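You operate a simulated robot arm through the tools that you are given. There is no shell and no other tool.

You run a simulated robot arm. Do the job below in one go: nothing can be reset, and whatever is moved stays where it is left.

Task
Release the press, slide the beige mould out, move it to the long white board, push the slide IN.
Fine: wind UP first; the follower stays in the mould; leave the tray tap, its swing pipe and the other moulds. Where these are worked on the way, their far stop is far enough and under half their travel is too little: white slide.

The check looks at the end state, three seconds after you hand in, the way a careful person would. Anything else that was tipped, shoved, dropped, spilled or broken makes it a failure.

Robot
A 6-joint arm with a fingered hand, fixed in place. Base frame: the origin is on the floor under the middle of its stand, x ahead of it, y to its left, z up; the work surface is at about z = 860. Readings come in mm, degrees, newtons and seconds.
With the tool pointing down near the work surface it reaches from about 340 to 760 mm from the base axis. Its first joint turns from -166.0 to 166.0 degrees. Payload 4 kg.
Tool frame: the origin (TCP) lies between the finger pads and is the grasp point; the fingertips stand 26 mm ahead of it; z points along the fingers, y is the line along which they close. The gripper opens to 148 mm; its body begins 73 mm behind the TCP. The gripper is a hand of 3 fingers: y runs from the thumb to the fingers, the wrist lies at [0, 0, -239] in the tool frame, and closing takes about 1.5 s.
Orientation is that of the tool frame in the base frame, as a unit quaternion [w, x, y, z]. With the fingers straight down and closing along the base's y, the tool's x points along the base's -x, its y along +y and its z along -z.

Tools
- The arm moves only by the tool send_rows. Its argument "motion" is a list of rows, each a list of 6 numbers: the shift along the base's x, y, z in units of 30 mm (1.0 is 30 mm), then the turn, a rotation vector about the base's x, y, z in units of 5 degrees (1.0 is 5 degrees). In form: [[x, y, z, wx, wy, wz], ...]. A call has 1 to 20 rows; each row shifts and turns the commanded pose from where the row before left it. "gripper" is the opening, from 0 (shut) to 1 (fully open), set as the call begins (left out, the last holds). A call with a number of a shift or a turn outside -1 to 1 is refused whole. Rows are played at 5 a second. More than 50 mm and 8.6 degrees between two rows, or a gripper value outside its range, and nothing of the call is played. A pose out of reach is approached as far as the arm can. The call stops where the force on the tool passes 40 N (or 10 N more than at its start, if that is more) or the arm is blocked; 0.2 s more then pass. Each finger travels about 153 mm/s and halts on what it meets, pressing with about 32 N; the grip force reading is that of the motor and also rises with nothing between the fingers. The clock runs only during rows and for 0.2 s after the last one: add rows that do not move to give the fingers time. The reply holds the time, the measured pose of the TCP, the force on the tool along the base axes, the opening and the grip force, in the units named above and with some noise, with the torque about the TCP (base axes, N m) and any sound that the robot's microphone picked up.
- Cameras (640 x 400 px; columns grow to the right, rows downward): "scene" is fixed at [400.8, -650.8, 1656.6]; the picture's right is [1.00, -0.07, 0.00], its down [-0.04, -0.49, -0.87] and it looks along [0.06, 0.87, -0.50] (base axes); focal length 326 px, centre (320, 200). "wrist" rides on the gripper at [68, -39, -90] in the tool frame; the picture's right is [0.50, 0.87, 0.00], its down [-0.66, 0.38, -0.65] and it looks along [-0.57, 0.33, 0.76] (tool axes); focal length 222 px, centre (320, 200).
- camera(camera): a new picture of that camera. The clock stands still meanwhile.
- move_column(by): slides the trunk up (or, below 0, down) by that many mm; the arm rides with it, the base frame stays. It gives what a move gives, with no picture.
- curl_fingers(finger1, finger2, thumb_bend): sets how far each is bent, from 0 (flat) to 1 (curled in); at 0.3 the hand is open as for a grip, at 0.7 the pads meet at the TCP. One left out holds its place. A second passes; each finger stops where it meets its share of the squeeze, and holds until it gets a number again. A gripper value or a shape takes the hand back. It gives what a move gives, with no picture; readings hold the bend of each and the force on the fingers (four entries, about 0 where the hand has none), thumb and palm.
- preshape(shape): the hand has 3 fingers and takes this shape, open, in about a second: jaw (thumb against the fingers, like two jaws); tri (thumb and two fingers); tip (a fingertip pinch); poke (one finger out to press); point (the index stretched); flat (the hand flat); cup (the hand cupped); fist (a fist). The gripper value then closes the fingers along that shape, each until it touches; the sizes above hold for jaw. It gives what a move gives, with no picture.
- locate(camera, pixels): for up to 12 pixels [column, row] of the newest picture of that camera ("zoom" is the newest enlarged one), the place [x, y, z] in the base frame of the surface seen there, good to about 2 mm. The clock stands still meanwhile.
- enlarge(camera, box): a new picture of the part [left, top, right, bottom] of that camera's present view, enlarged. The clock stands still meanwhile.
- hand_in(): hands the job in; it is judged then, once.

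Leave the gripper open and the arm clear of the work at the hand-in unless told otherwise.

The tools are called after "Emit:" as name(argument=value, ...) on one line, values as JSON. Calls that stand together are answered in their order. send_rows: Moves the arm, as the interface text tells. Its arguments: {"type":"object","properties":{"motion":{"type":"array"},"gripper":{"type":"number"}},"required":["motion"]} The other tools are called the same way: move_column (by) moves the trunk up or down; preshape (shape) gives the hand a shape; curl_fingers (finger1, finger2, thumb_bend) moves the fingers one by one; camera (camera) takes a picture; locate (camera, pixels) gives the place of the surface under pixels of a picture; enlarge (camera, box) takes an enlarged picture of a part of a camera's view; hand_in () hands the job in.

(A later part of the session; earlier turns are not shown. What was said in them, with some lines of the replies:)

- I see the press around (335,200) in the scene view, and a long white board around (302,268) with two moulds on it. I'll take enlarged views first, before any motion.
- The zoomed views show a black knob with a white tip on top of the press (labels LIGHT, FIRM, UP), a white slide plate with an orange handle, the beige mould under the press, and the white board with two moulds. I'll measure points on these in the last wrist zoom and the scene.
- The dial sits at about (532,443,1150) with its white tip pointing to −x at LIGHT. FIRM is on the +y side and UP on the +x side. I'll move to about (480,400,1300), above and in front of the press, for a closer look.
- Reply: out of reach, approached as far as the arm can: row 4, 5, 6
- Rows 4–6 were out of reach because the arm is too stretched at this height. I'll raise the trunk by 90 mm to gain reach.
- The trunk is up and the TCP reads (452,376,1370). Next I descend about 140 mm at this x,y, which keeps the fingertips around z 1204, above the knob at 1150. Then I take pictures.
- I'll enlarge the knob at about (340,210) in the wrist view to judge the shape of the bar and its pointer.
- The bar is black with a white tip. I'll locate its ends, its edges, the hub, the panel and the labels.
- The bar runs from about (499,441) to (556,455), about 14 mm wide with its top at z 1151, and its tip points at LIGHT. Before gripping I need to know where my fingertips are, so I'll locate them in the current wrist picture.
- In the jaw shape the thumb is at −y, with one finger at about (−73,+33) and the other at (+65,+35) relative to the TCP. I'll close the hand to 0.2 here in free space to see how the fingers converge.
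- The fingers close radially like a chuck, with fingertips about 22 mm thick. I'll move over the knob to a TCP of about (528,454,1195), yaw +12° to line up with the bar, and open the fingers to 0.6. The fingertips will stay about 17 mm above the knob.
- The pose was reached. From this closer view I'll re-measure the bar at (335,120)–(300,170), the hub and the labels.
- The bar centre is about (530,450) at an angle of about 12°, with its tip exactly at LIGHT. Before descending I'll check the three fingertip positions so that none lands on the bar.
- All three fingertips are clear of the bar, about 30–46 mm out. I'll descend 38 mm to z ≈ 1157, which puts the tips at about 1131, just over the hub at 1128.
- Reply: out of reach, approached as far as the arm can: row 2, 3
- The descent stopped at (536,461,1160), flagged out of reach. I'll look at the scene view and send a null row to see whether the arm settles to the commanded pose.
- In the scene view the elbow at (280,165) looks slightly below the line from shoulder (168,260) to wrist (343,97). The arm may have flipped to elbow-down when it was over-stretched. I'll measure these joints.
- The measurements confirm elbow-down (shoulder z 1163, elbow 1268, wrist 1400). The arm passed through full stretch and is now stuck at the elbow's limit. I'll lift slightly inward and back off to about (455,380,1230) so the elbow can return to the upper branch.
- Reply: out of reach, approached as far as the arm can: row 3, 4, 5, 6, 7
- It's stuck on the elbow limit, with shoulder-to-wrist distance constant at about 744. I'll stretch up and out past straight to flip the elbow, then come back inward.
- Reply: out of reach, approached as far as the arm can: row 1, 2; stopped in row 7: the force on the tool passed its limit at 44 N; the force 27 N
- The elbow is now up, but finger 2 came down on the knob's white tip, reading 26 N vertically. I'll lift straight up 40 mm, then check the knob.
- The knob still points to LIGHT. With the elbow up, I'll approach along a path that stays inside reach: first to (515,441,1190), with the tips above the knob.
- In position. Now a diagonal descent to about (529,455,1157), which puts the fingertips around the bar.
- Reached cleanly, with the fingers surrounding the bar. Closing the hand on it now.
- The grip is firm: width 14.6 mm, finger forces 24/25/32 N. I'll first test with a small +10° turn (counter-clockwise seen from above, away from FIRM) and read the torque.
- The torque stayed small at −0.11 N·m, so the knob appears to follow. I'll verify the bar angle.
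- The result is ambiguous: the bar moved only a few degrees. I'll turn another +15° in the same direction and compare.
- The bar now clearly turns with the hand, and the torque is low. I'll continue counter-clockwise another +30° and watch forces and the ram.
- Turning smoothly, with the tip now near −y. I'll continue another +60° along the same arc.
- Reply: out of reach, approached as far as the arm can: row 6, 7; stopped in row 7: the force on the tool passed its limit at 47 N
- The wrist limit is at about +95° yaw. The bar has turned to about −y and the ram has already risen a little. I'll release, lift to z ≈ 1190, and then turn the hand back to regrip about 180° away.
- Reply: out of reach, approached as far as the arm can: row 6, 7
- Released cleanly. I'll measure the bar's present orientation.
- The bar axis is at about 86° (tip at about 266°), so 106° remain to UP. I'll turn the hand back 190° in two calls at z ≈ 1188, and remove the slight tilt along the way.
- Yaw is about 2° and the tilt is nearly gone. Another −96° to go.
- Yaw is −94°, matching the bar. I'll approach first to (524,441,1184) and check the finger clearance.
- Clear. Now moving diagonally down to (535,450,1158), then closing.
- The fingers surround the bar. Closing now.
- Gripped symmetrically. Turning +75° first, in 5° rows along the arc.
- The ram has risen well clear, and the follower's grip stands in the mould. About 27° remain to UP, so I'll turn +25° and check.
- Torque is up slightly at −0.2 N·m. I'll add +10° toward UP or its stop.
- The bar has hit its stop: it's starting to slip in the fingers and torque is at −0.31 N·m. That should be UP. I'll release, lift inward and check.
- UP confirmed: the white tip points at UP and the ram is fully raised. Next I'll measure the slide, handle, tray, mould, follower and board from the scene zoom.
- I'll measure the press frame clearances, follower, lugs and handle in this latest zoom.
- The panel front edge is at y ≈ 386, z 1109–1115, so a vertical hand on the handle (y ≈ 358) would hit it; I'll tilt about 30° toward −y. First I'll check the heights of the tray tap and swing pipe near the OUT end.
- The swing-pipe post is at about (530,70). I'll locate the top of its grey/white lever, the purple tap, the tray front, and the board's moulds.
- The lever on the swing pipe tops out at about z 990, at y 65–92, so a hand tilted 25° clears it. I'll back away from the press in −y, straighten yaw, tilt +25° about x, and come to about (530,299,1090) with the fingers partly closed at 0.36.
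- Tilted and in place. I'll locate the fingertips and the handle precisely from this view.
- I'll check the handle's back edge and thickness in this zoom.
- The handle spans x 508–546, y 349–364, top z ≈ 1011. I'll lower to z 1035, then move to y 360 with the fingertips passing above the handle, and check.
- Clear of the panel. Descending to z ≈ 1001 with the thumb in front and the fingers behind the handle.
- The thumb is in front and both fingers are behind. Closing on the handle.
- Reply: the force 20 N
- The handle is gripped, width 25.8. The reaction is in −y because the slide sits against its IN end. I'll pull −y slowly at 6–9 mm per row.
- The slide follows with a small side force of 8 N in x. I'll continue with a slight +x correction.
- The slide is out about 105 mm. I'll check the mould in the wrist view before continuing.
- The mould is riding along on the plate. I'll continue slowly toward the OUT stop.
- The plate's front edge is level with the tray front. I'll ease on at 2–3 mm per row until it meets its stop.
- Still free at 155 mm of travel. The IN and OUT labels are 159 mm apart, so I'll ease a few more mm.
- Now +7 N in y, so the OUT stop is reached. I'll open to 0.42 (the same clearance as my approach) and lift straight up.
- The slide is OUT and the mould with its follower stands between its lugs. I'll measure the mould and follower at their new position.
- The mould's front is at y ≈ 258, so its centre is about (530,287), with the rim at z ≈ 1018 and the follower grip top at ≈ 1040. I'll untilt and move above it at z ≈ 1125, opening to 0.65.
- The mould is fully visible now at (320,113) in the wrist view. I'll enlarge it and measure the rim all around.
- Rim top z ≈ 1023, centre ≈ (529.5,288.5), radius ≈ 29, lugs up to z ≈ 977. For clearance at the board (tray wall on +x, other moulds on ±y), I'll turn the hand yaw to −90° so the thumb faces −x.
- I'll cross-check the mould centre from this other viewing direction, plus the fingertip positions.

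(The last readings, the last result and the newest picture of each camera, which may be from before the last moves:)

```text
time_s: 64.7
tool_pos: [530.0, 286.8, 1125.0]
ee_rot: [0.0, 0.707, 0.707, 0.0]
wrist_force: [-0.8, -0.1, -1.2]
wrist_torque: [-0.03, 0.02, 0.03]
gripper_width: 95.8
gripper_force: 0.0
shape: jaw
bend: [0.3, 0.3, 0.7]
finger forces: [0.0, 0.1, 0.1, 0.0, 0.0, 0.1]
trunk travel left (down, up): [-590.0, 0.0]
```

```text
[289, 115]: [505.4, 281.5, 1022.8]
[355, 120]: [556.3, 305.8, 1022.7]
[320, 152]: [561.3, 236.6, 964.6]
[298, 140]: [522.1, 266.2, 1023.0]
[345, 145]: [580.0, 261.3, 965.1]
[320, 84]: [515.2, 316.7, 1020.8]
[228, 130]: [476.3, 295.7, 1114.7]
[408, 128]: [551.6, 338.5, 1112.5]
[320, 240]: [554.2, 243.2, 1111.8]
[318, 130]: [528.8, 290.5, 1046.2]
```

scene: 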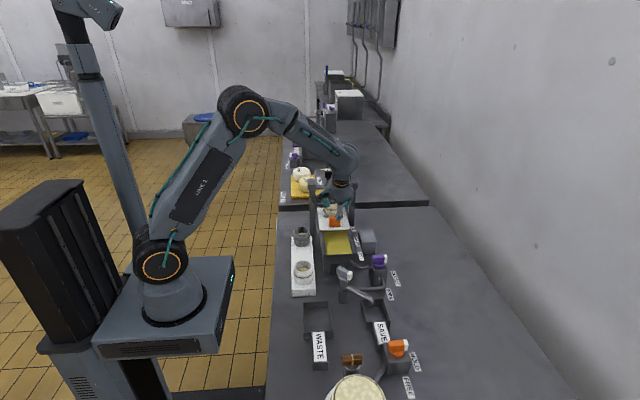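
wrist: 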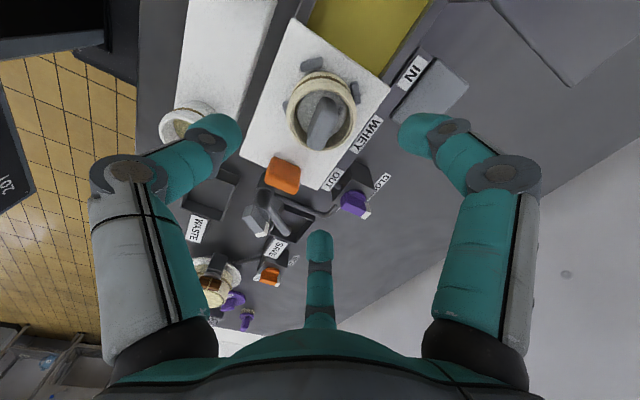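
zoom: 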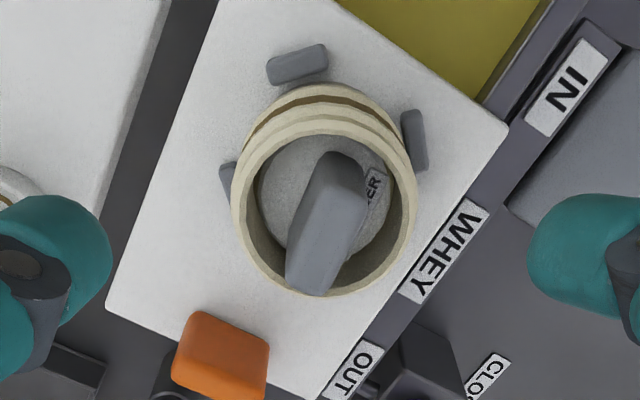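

The centre checks out at (530.5,289), and the fingertips are about 52 mm out, clear of rim, handle and lugs. Descending to z ≈ 1007.

Emit:
send_rows(motion=[[0.02, 0.07, -0.8, 0, 0, 0], [0, 0, -0.8, 0, 0, 0], [0, 0, -0.8, 0, 0, 0], [0, 0, -0.7, 0, 0, 0], [0, 0, -0.5, 0, 0, 0], [0, 0, -0.33, 0, 0, 0], [0, 0, 0, 0, 0, 0]])

Emit:
camera(camera="wrist")

Emit:
enlarge(camera="scene", box=[280, 160, 400, 280])

```text
time_s: 66.3
tool_pos: [530.3, 289.6, 1007.0]
ee_rot: [0.0, 0.707, 0.707, 0.0]
wrist_force: [0.0, 0.5, 0.2]
wrist_torque: [0.0, 0.03, 0.01]
gripper_width: 95.8
gripper_force: 0.0
shape: jaw
bend: [0.3, 0.3, 0.7]
finger forces: [0.0, 0.0, 0.1, 0.0, 0.1, 0.0]
trunk travel left (down, up): [-590.0, 0.0]
```

```text
taken
```

wrist: 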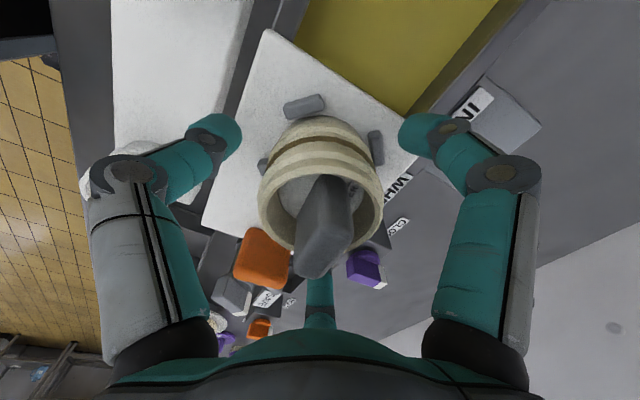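

```text
3.33 times, centred on (340, 220) of scene
```

zoom: 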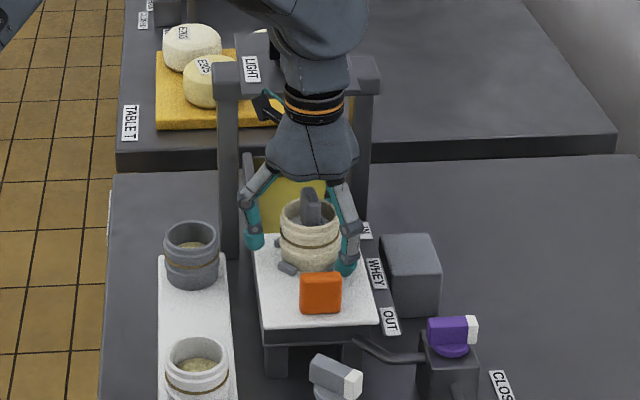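

The fingers surround the mould at mid-height, above the lugs. Closing.

Emit:
send_rows(motion=[[0, 0, 0, 0, 0, 0], [0, 0, 0, 0, 0, 0], [0, 0, 0, 0, 0, 0], [0, 0, 0, 0, 0, 0], [0, 0, 0, 0, 0, 0], [0, 0, 0, 0, 0, 0]], gripper=0.2)

Emit:
camera(camera="wrist")

Emit:
enlarge(camera="scene", box=[300, 190, 380, 270])

```text
time_s: 67.7
tool_pos: [529.6, 289.4, 1007.8]
ee_rot: [0.002, 0.707, 0.707, 0.0]
wrist_force: [0.2, -0.8, -0.5]
wrist_torque: [-0.01, -0.01, 0.01]
gripper_width: 52.0
gripper_force: 32.0
shape: jaw
bend: [0.77, 0.77, 0.7]
finger forces: [28.8, 27.7, 0.1, 0.1, 29.4, 0.1]
trunk travel left (down, up): [-590.0, 0.0]
```

```text
taken
```

wrist: 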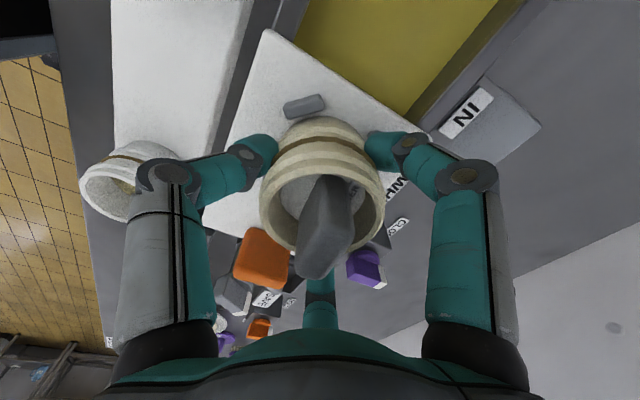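

```text
5.00 times, centred on (340, 230) of scene
```

zoom: 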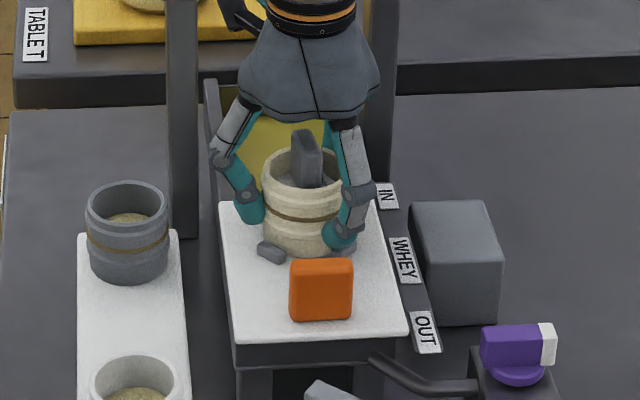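

Even grip at 29/28/29 N. I'll lift slowly 20 mm and check for slip.

Emit:
send_rows(motion=[[0, 0, 0.1, 0, 0, 0], [0, 0, 0.15, 0, 0, 0], [0, 0, 0.2, 0, 0, 0], [0, 0, 0.25, 0, 0, 0], [0, 0, 0, 0, 0, 0]])

Emit:
enlarge(camera="scene", box=[300, 190, 380, 270])

Emit:
camera(camera="wrist")

```text
time_s: 68.9
tool_pos: [530.4, 290.0, 1027.7]
ee_rot: [0.001, 0.706, 0.708, 0.001]
wrist_force: [-0.5, -0.2, -1.0]
wrist_torque: [0.0, -0.01, -0.01]
gripper_width: 52.2
gripper_force: 32.0
shape: jaw
bend: [0.77, 0.77, 0.7]
finger forces: [28.8, 27.7, 0.1, 0.0, 29.4, 0.0]
trunk travel left (down, up): [-590.0, 0.0]
```

```text
5.00 times, centred on (340, 230) of scene
```

zoom: 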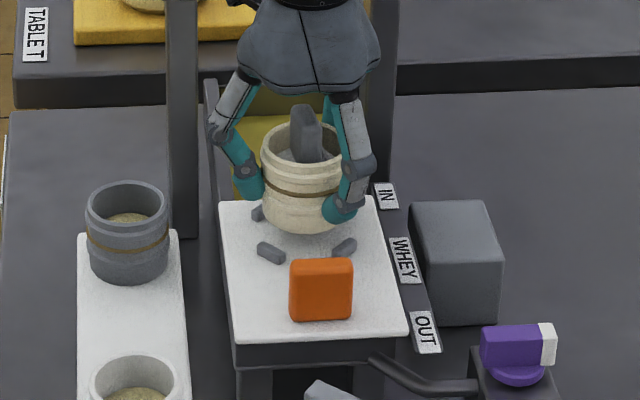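

```text
taken
```

wrist: 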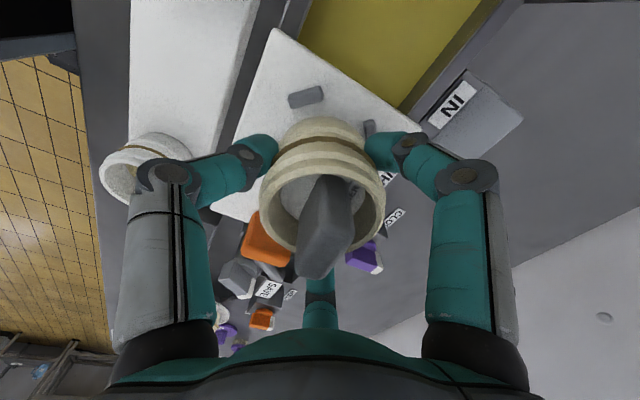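

Lifted cleanly with no slip. I'll raise 40 mm more, then carry it to above the middle of the board at (403,258).

Emit:
send_rows(motion=[[0, 0, 0.3, 0, 0, 0], [0, 0, 0.5, 0, 0, 0], [0, 0, 0.5, 0, 0, 0], [-0.25, -0.06, 0, 0, 0, 0], [-0.5, -0.125, 0, 0, 0, 0], [-0.6, -0.15, 0, 0, 0, 0], [-0.6, -0.15, 0, 0, 0, 0], [-0.6, -0.15, 0, 0, 0, 0], [-0.6, -0.15, 0, 0, 0, 0], [-0.6, -0.15, 0, 0, 0, 0], [-0.35, -0.09, 0, 0, 0, 0], [-0.13, -0.04, 0, 0, 0, 0], [0, 0, 0, 0, 0, 0]])

Emit:
camera(camera="wrist")

Emit:
enlarge(camera="scene", box=[260, 180, 400, 320])

```text
time_s: 71.7
tool_pos: [402.5, 256.1, 1067.9]
ee_rot: [0.0, 0.707, 0.707, 0.002]
wrist_force: [0.8, -0.3, -1.4]
wrist_torque: [-0.01, -0.03, 0.02]
gripper_width: 52.0
gripper_force: 32.3
shape: jaw
bend: [0.77, 0.77, 0.7]
finger forces: [28.7, 27.8, 0.1, 0.1, 29.4, 0.0]
trunk travel left (down, up): [-590.0, 0.0]
```

```text
taken
```

wrist: 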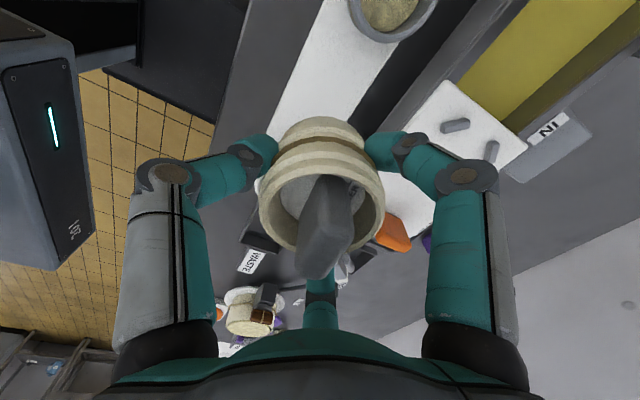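

```text
2.86 times, centred on (330, 250) of scene
```

zoom: 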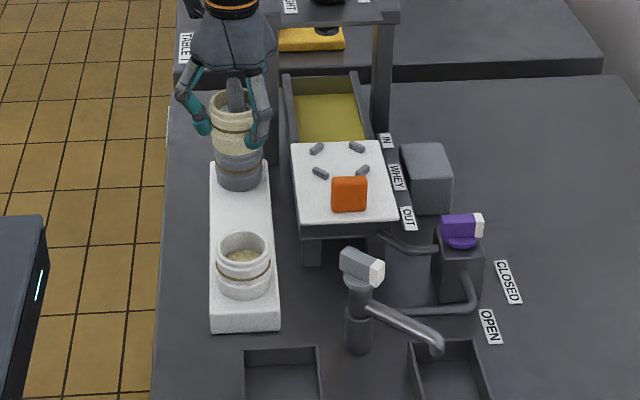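

Held steady above the board. I'll verify the board edges and the neighbours' positions.

Emit:
locate(camera="zoom", pixels=[[213, 215], [271, 210], [240, 210], [213, 190], [242, 235], [238, 165], [240, 187], [262, 175], [216, 175], [243, 240], [212, 170], [268, 180]])

Emit:
locate(camera="wrist", pixels=[[310, 90], [345, 70], [290, 90], [365, 100], [390, 35], [400, 110], [350, 100], [285, 125], [395, 180], [345, 265]])

```text
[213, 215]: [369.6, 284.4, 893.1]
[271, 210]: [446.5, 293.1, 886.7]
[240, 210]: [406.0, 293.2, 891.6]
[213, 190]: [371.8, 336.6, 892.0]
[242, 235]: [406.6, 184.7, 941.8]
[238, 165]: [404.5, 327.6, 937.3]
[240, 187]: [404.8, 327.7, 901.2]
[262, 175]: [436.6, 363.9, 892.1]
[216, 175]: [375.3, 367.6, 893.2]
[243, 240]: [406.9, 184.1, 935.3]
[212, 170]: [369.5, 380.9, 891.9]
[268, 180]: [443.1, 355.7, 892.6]
```

```text
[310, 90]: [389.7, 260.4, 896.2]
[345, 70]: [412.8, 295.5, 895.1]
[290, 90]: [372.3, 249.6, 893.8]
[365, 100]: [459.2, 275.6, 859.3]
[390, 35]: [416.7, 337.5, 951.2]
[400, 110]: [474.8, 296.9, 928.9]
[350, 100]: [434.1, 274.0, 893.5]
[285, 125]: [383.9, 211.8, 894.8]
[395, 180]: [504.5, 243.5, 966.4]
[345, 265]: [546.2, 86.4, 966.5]
```

Board: x 369–446, top z ≈ 893; neighbours at y ≤ 185 and y ≥ 328. I'll shift x to ≈ 405.5 and lower to TCP z ≈ 941 (mould bottom about 4 mm above the board).

Emit:
send_rows(motion=[[0.1, 0, -0.4, 0, 0, 0], [0, 0, -0.8, 0, 0, 0], [0, 0, -0.8, 0, 0, 0], [0, 0, -0.8, 0, 0, 0], [0, 0, -0.6, 0, 0, 0], [0, 0, -0.4, 0, 0, 0], [0, 0, -0.25, 0, 0, 0], [0, 0, -0.15, 0, 0, 0], [0, 0, 0, 0, 0, 0]])

Emit:
enlarge(camera="scene", box=[260, 200, 360, 300])

Emit:
camera(camera="wrist")

```text
time_s: 73.7
tool_pos: [407.0, 256.2, 940.1]
ee_rot: [0.0, 0.707, 0.707, 0.001]
wrist_force: [0.4, -0.2, -2.1]
wrist_torque: [-0.02, 0.01, 0.01]
gripper_width: 51.8
gripper_force: 32.2
shape: jaw
bend: [0.77, 0.77, 0.7]
finger forces: [28.9, 27.7, 0.1, 0.0, 29.2, 0.0]
trunk travel left (down, up): [-590.0, 0.0]
```

```text
4.00 times, centred on (310, 250) of scene
```

zoom: 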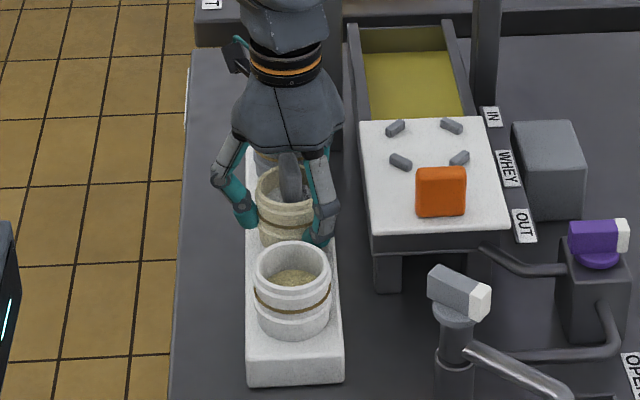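

```text
taken
```

wrist: 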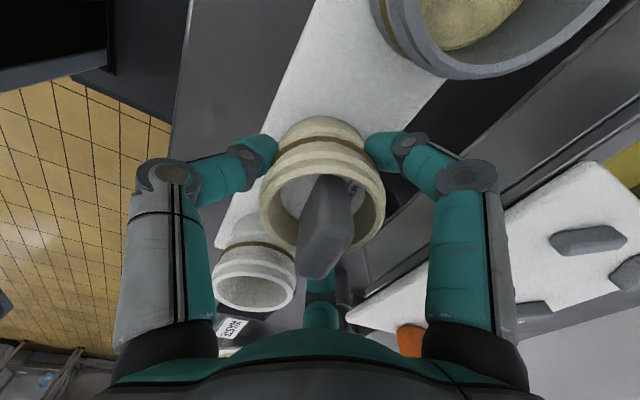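

Just above the board. Now lowering in small steps to feel contact.

Emit:
send_rows(motion=[[0, 0, -0.05, 0, 0, 0], [0, 0, -0.05, 0, 0, 0], [0, 0, 0, 0, 0, 0]])

```text
time_s: 74.5
tool_pos: [406.5, 257.0, 937.5]
ee_rot: [0.001, 0.707, 0.707, 0.001]
wrist_force: [0.8, -0.4, -1.0]
wrist_torque: [0.03, 0.01, -0.01]
gripper_width: 51.8
gripper_force: 32.0
shape: jaw
bend: [0.77, 0.77, 0.7]
finger forces: [28.9, 27.7, 0.0, 0.0, 29.1, 0.0]
trunk travel left (down, up): [-590.0, 0.0]
```

No contact yet at 937.5. I'll keep lowering in 1 mm steps.

Emit:
send_rows(motion=[[0, 0, -0.035, 0, 0, 0], [0, 0, 0, 0, 0, 0], [0, 0, -0.035, 0, 0, 0], [0, 0, 0, 0, 0, 0]])

```text
time_s: 75.5
tool_pos: [406.6, 256.5, 935.4]
ee_rot: [0.001, 0.708, 0.707, 0.0]
wrist_force: [-0.6, -0.4, 0.3]
wrist_torque: [0.01, 0.04, 0.01]
gripper_width: 52.0
gripper_force: 32.0
shape: jaw
bend: [0.77, 0.77, 0.7]
finger forces: [29.1, 27.9, 0.1, 0.1, 29.2, 0.0]
trunk travel left (down, up): [-590.0, 0.0]
```

The z force is moving toward positive (+0.3 N). I'll go another 1 mm and read again.

Emit:
send_rows(motion=[[0, 0, -0.035, 0, 0, 0], [0, 0, 0, 0, 0, 0]])

Emit:
enlarge(camera="scene", box=[280, 215, 330, 285])

```text
time_s: 76.1
tool_pos: [405.2, 256.7, 935.8]
ee_rot: [0.001, 0.707, 0.707, 0.001]
wrist_force: [1.5, -0.7, 8.2]
wrist_torque: [0.02, 0.08, 0.01]
gripper_width: 52.1
gripper_force: 32.2
shape: jaw
bend: [0.77, 0.77, 0.7]
finger forces: [30.3, 29.4, 0.0, 0.0, 30.1, 0.0]
trunk travel left (down, up): [-590.0, 0.0]
```

```text
5.71 times, centred on (305, 250) of scene
```

zoom: 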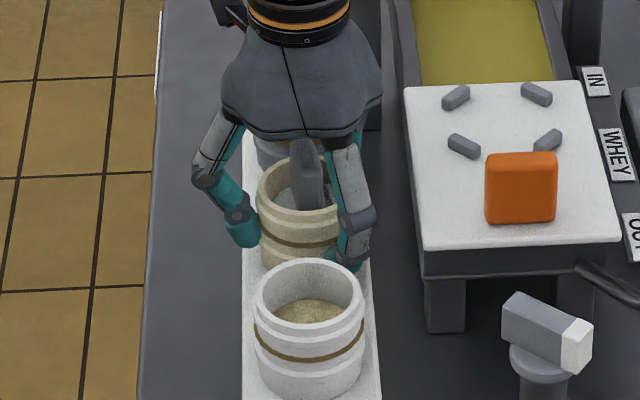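

Contact at +8 N, so the mould is standing on the board. Opening gently in two stages.

Emit:
send_rows(motion=[[0, 0, 0, 0, 0, 0], [0, 0, 0, 0, 0, 0], [0, 0, 0, 0, 0, 0]], gripper=0.43)

Emit:
send_rows(motion=[[0, 0, 0, 0, 0, 0], [0, 0, 0, 0, 0, 0], [0, 0, 0, 0, 0, 0]], gripper=0.6)

Emit:
camera(camera="wrist")

Emit:
enlarge(camera="scene", box=[260, 200, 360, 300])

```text
time_s: 76.9
tool_pos: [406.3, 257.4, 933.5]
ee_rot: [0.001, 0.707, 0.707, 0.001]
wrist_force: [-0.2, 0.3, -0.1]
wrist_torque: [0.01, -0.01, -0.01]
gripper_width: 63.3
gripper_force: 0.1
shape: jaw
bend: [0.77, 0.77, 0.7]
finger forces: [0.0, 0.0, 0.0, 0.1, 0.1, 0.0]
trunk travel left (down, up): [-590.0, 0.0]
```

```text
time_s: 77.7
tool_pos: [404.8, 257.2, 932.9]
ee_rot: [0.0, 0.707, 0.707, 0.001]
wrist_force: [-0.4, -1.4, -0.1]
wrist_torque: [-0.02, -0.01, 0.0]
gripper_width: 88.2
gripper_force: 0.0
shape: jaw
bend: [0.32, 0.32, 0.7]
finger forces: [0.1, 0.0, 0.1, 0.0, 0.0, 0.0]
trunk travel left (down, up): [-590.0, 0.0]
```

```text
taken
```

wrist: 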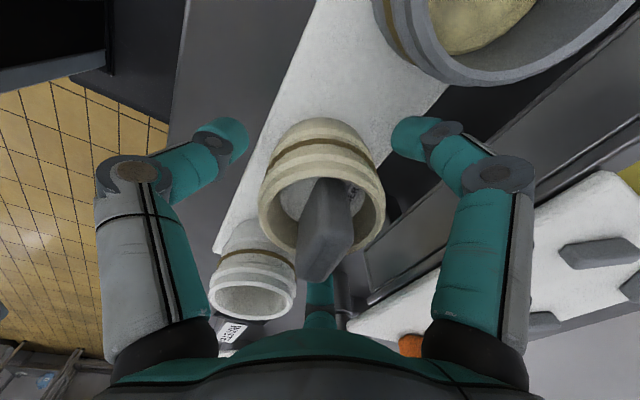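

```text
4.00 times, centred on (310, 250) of scene
```

zoom: 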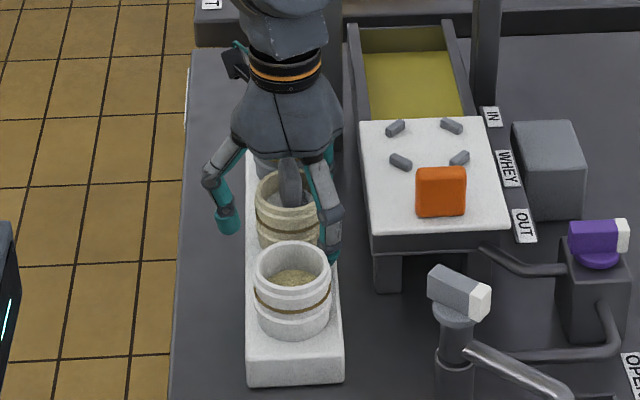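

Released, and the mould stands upright with the follower in place. Lifting straight up to z ≈ 1100.

Emit:
send_rows(motion=[[0, 0, 0.3, 0, 0, 0], [0, 0, 0.6, 0, 0, 0], [0, 0, 0.9, 0, 0, 0], [0, 0, 1, 0, 0, 0], [0, 0, 1, 0, 0, 0], [0, 0, 1, 0, 0, 0], [0, 0, 0.8, 0, 0, 0], [0, 0, 0, 0, 0, 0]])

Emit:
camera(camera="wrist")

Emit:
enlarge(camera="scene", box=[260, 200, 380, 320])

```text
time_s: 79.5
tool_pos: [406.4, 257.7, 1101.9]
ee_rot: [0.001, 0.707, 0.707, 0.001]
wrist_force: [-0.2, -0.8, -0.3]
wrist_torque: [0.03, 0.04, 0.01]
gripper_width: 88.2
gripper_force: 0.2
shape: jaw
bend: [0.32, 0.32, 0.7]
finger forces: [0.0, 0.1, 0.0, 0.1, 0.1, 0.0]
trunk travel left (down, up): [-590.0, 0.0]
```

```text
taken
```

wrist: 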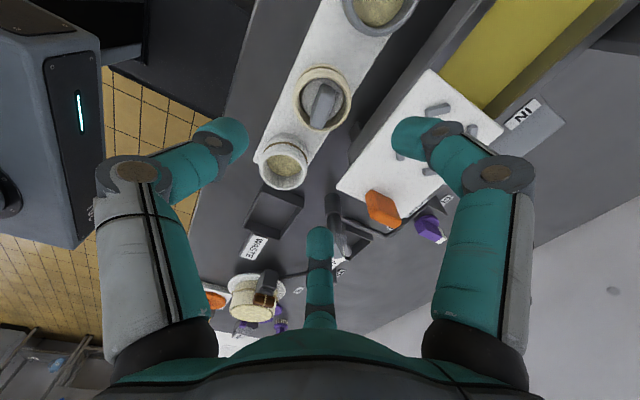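

```text
3.33 times, centred on (320, 260) of scene
```

zoom: 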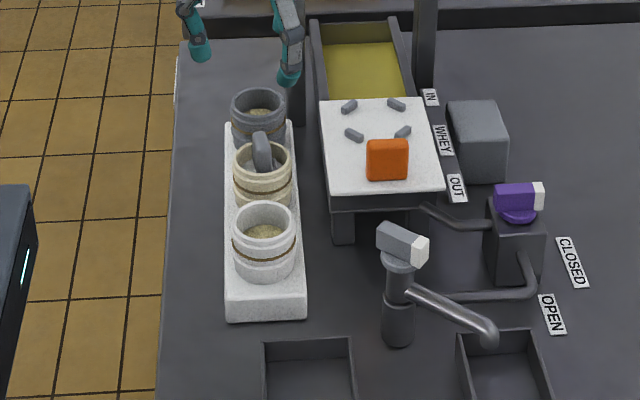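

All three moulds stand on the board. Now the slide: I'll turn yaw back +90° while moving over to (528,196,1102), then tilt to regrip the handle with the proven grip.

Emit:
send_rows(motion=[[0.226, -0.115, 0, 0, 0, 1], [0.226, -0.115, 0, 0, 0, 1], [0.226, -0.115, 0, 0, 0, 1], [0.226, -0.115, 0, 0, 0, 1], [0.226, -0.115, 0, 0, 0, 1], [0.226, -0.115, 0, 0, 0, 1], [0.226, -0.115, 0, 0, 0, 1], [0.226, -0.115, 0, 0, 0, 1], [0.226, -0.115, 0, 0, 0, 1], [0.226, -0.115, 0, 0, 0, 1], [0.226, -0.115, 0, 0, 0, 1], [0.226, -0.115, 0, 0, 0, 1], [0.226, -0.115, 0, 0, 0, 1], [0.226, -0.115, 0, 0, 0, 1], [0.226, -0.115, 0, 0, 0, 1], [0.226, -0.115, 0, 0, 0, 1], [0.226, -0.115, 0, 0, 0, 1], [0.226, -0.115, 0, 0, 0, 1], [0, 0, 0, 0, 0, 0]], gripper=0.42)

Emit:
send_rows(motion=[[0, 0, 0, 1, 0, 0], [0, 0, 0, 1, 0, 0], [0, 0, 0, 1, 0, 0], [0, 0, 0, 1, 0, 0], [0, 0, 0, 1, 0, 0], [0, 0, 0, 0, 0, 0]])

Emit:
camera(camera="wrist")

Emit:
enlarge(camera="scene", box=[260, 190, 400, 310])

```text
time_s: 83.5
tool_pos: [529.6, 194.6, 1103.5]
ee_rot: [0.0, -0.001, 1.0, 0.001]
wrist_force: [-0.2, 0.7, 1.1]
wrist_torque: [0.03, 0.03, -0.01]
gripper_width: 62.5
gripper_force: 0.1
shape: jaw
bend: [0.77, 0.77, 0.7]
finger forces: [0.0, 0.1, 0.1, 0.0, 0.0, 0.0]
trunk travel left (down, up): [-590.0, 0.0]
```

```text
time_s: 84.9
tool_pos: [527.9, 195.3, 1102.5]
ee_rot: [0.0, -0.001, 0.976, 0.218]
wrist_force: [0.1, 1.0, -0.2]
wrist_torque: [-0.01, 0.01, 0.0]
gripper_width: 62.4
gripper_force: 0.0
shape: jaw
bend: [0.77, 0.77, 0.7]
finger forces: [0.0, 0.0, 0.0, 0.1, 0.1, 0.0]
trunk travel left (down, up): [-590.0, 0.0]
```

```text
taken
```

wrist: 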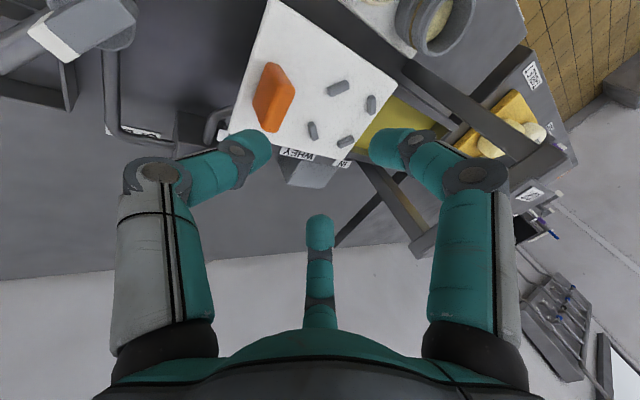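

```text
3.33 times, centred on (330, 250) of scene
```

zoom: 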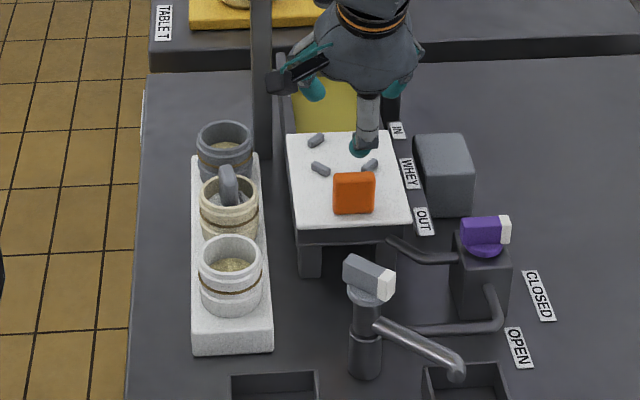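

Same hand pose as before. I'll confirm the handle's current position.

Emit:
locate(camera="wrist", pixels=[[285, 82], [288, 95], [280, 110], [270, 125], [275, 70], [262, 95], [258, 120], [325, 180]])

Emit:
enlarge(camera="wrist", box=[220, 40, 400, 175])

```text
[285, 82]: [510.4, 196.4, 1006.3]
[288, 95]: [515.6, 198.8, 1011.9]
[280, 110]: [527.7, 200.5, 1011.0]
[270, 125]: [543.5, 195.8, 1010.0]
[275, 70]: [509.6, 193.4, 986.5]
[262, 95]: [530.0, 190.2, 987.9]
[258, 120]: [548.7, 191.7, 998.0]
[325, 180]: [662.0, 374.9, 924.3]
```

```text
2.96 times, centred on (310, 108) of wrist
```

zoom: 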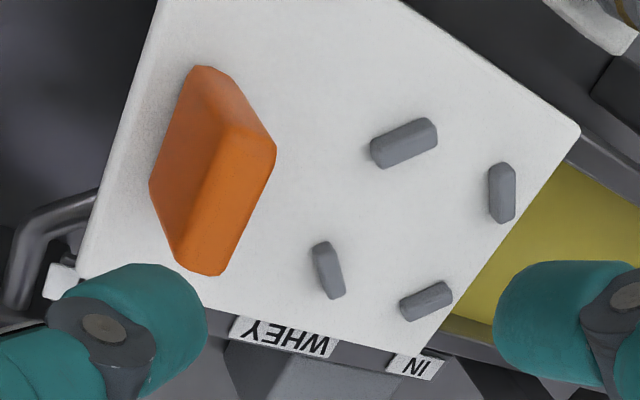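

The handle is at y 190–204, centre x ≈ 529. I'll shift +4 mm in y and descend to z ≈ 1001 around it.

Emit:
send_rows(motion=[[0.02, 0.13, -0.5, 0, 0, 0], [0, 0, -0.8, 0, 0, 0], [0, 0, -0.8, 0, 0, 0], [0, 0, -0.5, 0, 0, 0], [0, 0, -0.4, 0, 0, 0], [0, 0, -0.35, 0, 0, 0], [0, 0, 0, 0, 0, 0]])

Emit:
camera(camera="wrist")

Emit:
enlarge(camera="scene", box=[290, 190, 400, 290])

```text
time_s: 86.5
tool_pos: [528.8, 198.6, 1001.5]
ee_rot: [0.0, -0.001, 0.976, 0.217]
wrist_force: [-0.9, -0.3, -0.7]
wrist_torque: [-0.02, -0.02, 0.0]
gripper_width: 62.3
gripper_force: 0.2
shape: jaw
bend: [0.77, 0.77, 0.7]
finger forces: [0.0, 0.1, 0.0, 0.1, 0.0, 0.1]
trunk travel left (down, up): [-590.0, 0.0]
```

```text
taken
```

wrist: 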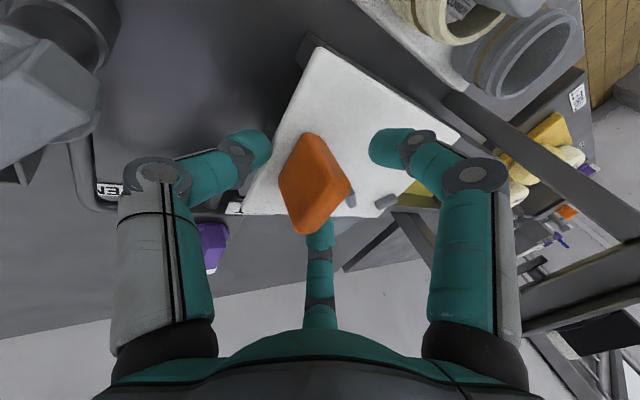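

```text
4.00 times, centred on (345, 240) of scene
```

zoom: 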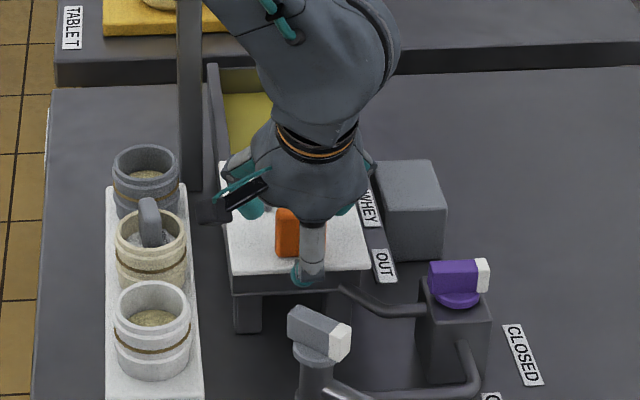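

Lined up as before. Closing on the handle.

Emit:
send_rows(motion=[[0, 0, 0, 0, 0, 0], [0, 0, 0, 0, 0, 0], [0, 0, 0, 0, 0, 0], [0, 0, 0, 0, 0, 0], [0, 0, 0, 0, 0, 0]], gripper=0.1)

```text
time_s: 87.7
tool_pos: [528.8, 198.4, 1002.0]
ee_rot: [0.0, 0.0, 0.976, 0.217]
wrist_force: [-1.3, -1.3, -4.3]
wrist_torque: [-1.44, 0.08, -0.03]
gripper_width: 19.8
gripper_force: 31.6
shape: jaw
bend: [0.74, 0.74, 0.7]
finger forces: [23.3, 24.0, 0.0, 0.0, 44.0, 0.0]
trunk travel left (down, up): [-590.0, 0.0]
```

Gripped. Pushing +y smoothly, first about 130 mm.

Emit:
send_rows(motion=[[0, 0.15, 0, 0, 0, 0], [0, 0.3, 0, 0, 0, 0], [0, 0.3, 0, 0, 0, 0], [0, 0.3, 0, 0, 0, 0], [0, 0.3, 0, 0, 0, 0], [0, 0.3, 0, 0, 0, 0], [0, 0.3, 0, 0, 0, 0], [0, 0.3, 0, 0, 0, 0], [0, 0.3, 0, 0, 0, 0], [0, 0.3, 0, 0, 0, 0], [0, 0.3, 0, 0, 0, 0], [0, 0.3, 0, 0, 0, 0], [0, 0.3, 0, 0, 0, 0], [0, 0.3, 0, 0, 0, 0], [0, 0.25, 0, 0, 0, 0], [0, 0, 0, 0, 0, 0]])

Emit:
enlarge(camera="scene", box=[280, 160, 400, 280])

```text
time_s: 91.1
tool_pos: [529.4, 327.1, 1001.8]
ee_rot: [-0.001, 0.0, 0.976, 0.216]
wrist_force: [-10.7, 0.0, -17.6]
wrist_torque: [-1.46, 0.45, -0.15]
gripper_width: 19.2
gripper_force: 32.5
shape: jaw
bend: [0.74, 0.74, 0.7]
finger forces: [23.3, 24.2, 0.1, 0.0, 43.3, 0.0]
trunk travel left (down, up): [-590.0, 0.0]
```

```text
3.33 times, centred on (340, 220) of scene
```

zoom: 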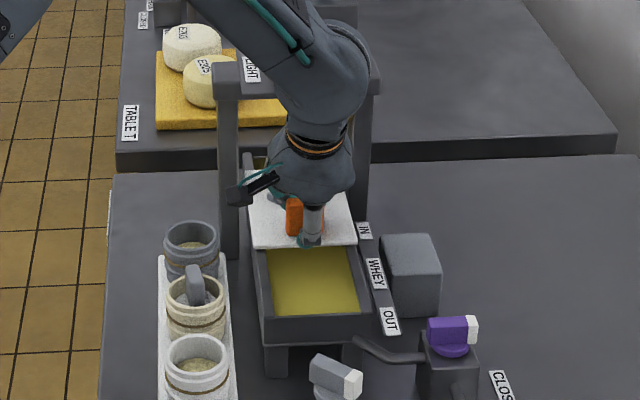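

About 30 mm remain. I'll continue slowly with a small −x correction.

Emit:
send_rows(motion=[[-0.02, 0.2, 0, 0, 0, 0], [-0.02, 0.2, 0, 0, 0, 0], [0, 0.15, 0, 0, 0, 0], [0, 0.15, 0, 0, 0, 0], [0, 0.1, 0, 0, 0, 0], [0, 0.1, 0, 0, 0, 0], [0, 0.07, 0, 0, 0, 0], [0, 0, 0, 0, 0, 0]])

```text
time_s: 92.9
tool_pos: [529.3, 355.4, 1003.3]
ee_rot: [0.001, 0.0, 0.976, 0.218]
wrist_force: [-3.0, -18.6, 4.1]
wrist_torque: [-2.36, 0.22, -0.05]
gripper_width: 20.3
gripper_force: 32.0
shape: jaw
bend: [0.74, 0.74, 0.7]
finger forces: [22.4, 23.0, 0.1, 0.1, 60.5, 0.0]
trunk travel left (down, up): [-590.0, 0.0]
```

−18.6 N in y, so the slide is against its IN stop. One more small push to be sure.

Emit:
send_rows(motion=[[0, 0.05, 0, 0, 0, 0], [0, 0, 0, 0, 0, 0]])

Emit:
enlarge(camera="scene", box=[290, 150, 390, 250])

```text
time_s: 93.5
tool_pos: [528.5, 356.5, 1003.8]
ee_rot: [0.001, 0.0, 0.976, 0.218]
wrist_force: [1.3, -24.1, 9.4]
wrist_torque: [-2.56, 0.0, 0.04]
gripper_width: 21.3
gripper_force: 31.7
shape: jaw
bend: [0.74, 0.74, 0.7]
finger forces: [22.2, 22.7, 0.1, 0.0, 64.8, 0.0]
trunk travel left (down, up): [-590.0, 0.0]
```

```text
4.00 times, centred on (340, 200) of scene
```

zoom: 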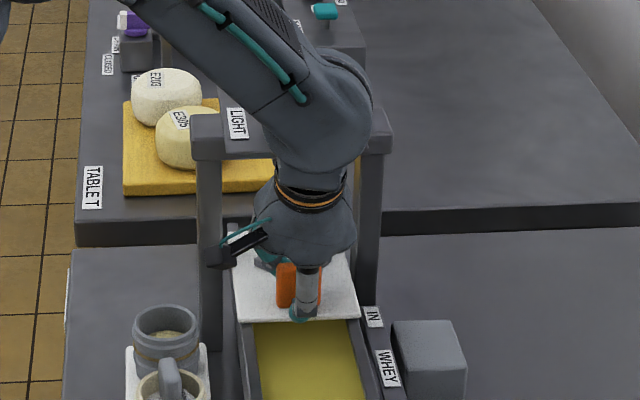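

Firmly at the IN stop with the plate edge at the IN label. Releasing to 0.42, lifting 36 mm, then backing away in −y and up.

Emit:
send_rows(motion=[[0, 0, 0, 0, 0, 0], [0, 0, 0, 0, 0, 0], [0, 0, 0, 0, 0, 0], [0, 0, 0.3, 0, 0, 0], [0, 0, 0.4, 0, 0, 0], [0, 0, 0.5, 0, 0, 0], [0, -0.5, 0.1, 0, 0, 0], [0, -0.8, 0.2, 0, 0, 0], [0, -0.9, 0.5, 0, 0, 0], [0, -0.6, 0.8, 0, 0, 0], [0, -0.3, 1, 0, 0, 0], [0, 0, 1, 0, 0, 0], [0, 0, 0, 0, 0, 0]], gripper=0.42)

Emit:
camera(camera="wrist")

Emit:
camera(camera="scene")

```text
time_s: 96.3
tool_pos: [527.3, 261.6, 1147.3]
ee_rot: [-0.001, -0.001, 0.976, 0.218]
wrist_force: [0.0, 1.3, 0.3]
wrist_torque: [0.0, 0.02, 0.0]
gripper_width: 61.8
gripper_force: 0.2
shape: jaw
bend: [0.77, 0.77, 0.7]
finger forces: [0.0, 0.1, 0.1, 0.0, 0.0, 0.0]
trunk travel left (down, up): [-590.0, 0.0]
```

```text
taken
```

wrist: 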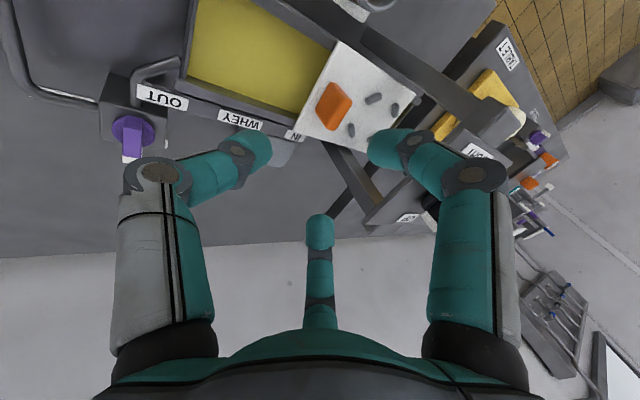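

```text
taken
```

scene: 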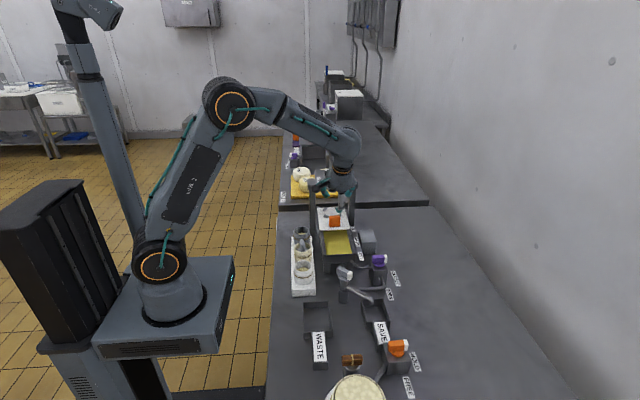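

The slide is IN and the hand is free. I'll untilt, open fully and retract toward the start area, around (345,235,1300).

Emit:
send_rows(motion=[[0, 0, 0.8, 0, 0, 0], [-0.3, -0.1, 0.8, 0, 0, 0], [-0.7, -0.1, 0.6, -1, 0, 0], [-0.8, -0.1, 0.6, -1, 0, 0], [-0.9, -0.1, 0.6, -1, 0, 0], [-0.9, -0.1, 0.6, -1, 0, 0], [-0.9, -0.1, 0.4, -1, 0, 0], [-0.9, -0.1, 0.3, 0, 0, 0], [-0.6, -0.1, 0.3, 0, 0, 0], [0, 0, 0, 0, 0, 0]], gripper=1.0)

Emit:
camera(camera="scene")

Emit:
enlarge(camera="scene", box=[270, 150, 410, 310])

Emit:
camera(camera="wrist")

```text
time_s: 98.5
tool_pos: [347.1, 240.5, 1295.6]
ee_rot: [-0.001, 0.0, 1.0, 0.001]
wrist_force: [-0.1, 0.3, -0.4]
wrist_torque: [0.02, -0.04, 0.03]
gripper_width: 147.9
gripper_force: 0.1
shape: jaw
bend: [0.3, 0.3, 0.3]
finger forces: [0.1, 0.0, 0.0, 0.1, 0.0, 0.0]
trunk travel left (down, up): [-590.0, 0.0]
```

```text
taken
```

scene: 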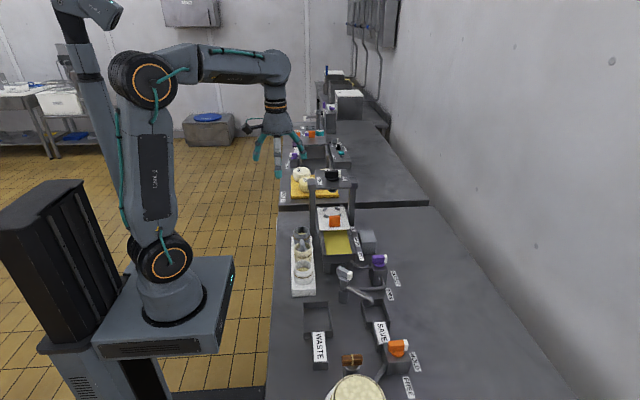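

```text
2.50 times, centred on (340, 230) of scene
```

zoom: 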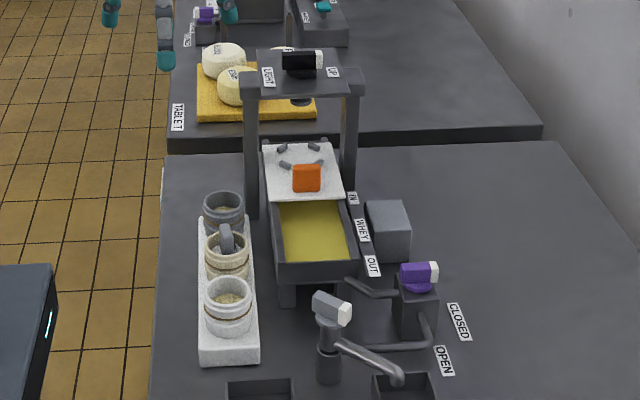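

```text
taken
```

wrist: 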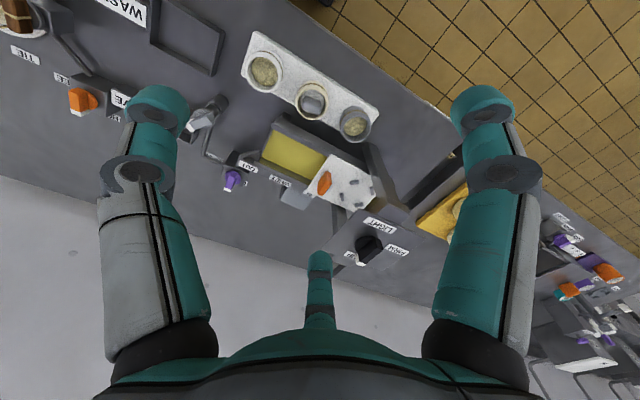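

Everything looks settled. As a final check I'll compare handle, knob, follower and mould positions with the start.

Emit:
enlarge(camera="scene", box=[280, 160, 380, 310])

Emit:
locate(camera="scene", pixels=[[334, 221], [320, 226], [303, 240], [302, 270], [302, 254], [302, 243], [345, 227], [332, 173]])

Emit:
enlarge(camera="wrist", box=[230, 20, 420, 270])

```text
2.67 times, centred on (330, 235) of scene
```

zoom: 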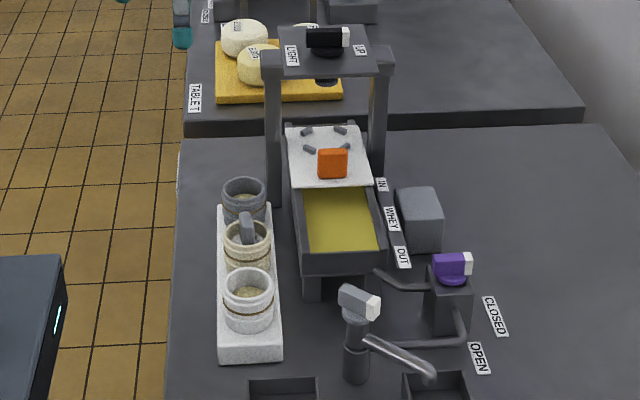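

```text
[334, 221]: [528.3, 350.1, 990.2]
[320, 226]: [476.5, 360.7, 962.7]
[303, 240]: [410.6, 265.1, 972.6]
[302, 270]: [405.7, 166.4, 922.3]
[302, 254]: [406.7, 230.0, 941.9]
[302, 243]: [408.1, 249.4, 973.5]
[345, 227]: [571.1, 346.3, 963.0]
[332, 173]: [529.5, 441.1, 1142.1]
```

```text
1.60 times, centred on (325, 145) of wrist
```

zoom: 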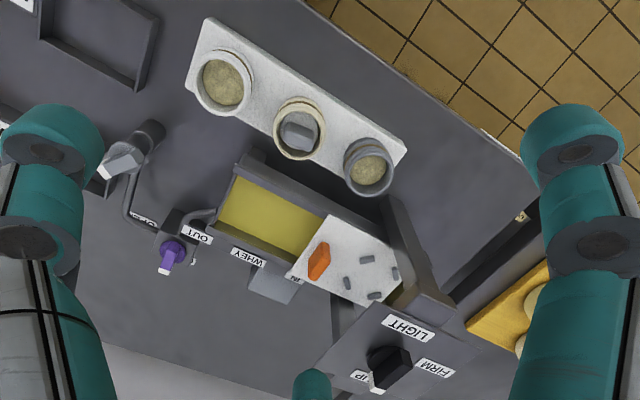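

Final check:
- **Slide:** back at its starting place, handle at y ≈ 350 against the IN stop.
- **Knob:** points to UP, with the ram raised.
- **Beige mould:** stands in the middle of the white board with the follower still in it.
- **Tap, swing pipe and other moulds:** I didn't work the tap or pipe, and the other moulds look to be where they were.
- **Arm:** clear of the work, gripper open.

Handing in.

Emit:
hand_in()

```text
The job is handed in.
```

The job is done and handed in; I haven't seen the check's verdict.

- **Press:** wound from LIGHT to UP until it met its stop, going the way that avoids FIRM. The ram is fully raised.
- **Slide:** pulled out about 160 mm to its OUT stop, then pushed back firmly against the IN stop. Its handle is within 1 mm of where it started.
- **Beige mould:** lifted off the slide with the follower in it and set upright on the white board, between the other two moulds.
- **Left alone:** the tray tap and swing pipe were not touched. The other moulds look to be where they were.

One slip along the way: early on, a finger came down on the knob with up to 44 N while I was freeing the arm from an over-stretched pose. The knob still pointed to LIGHT afterwards and turned normally.

The gripper is open and the arm is clear. The trunk is still raised 90 mm, which I needed to reach the knob.
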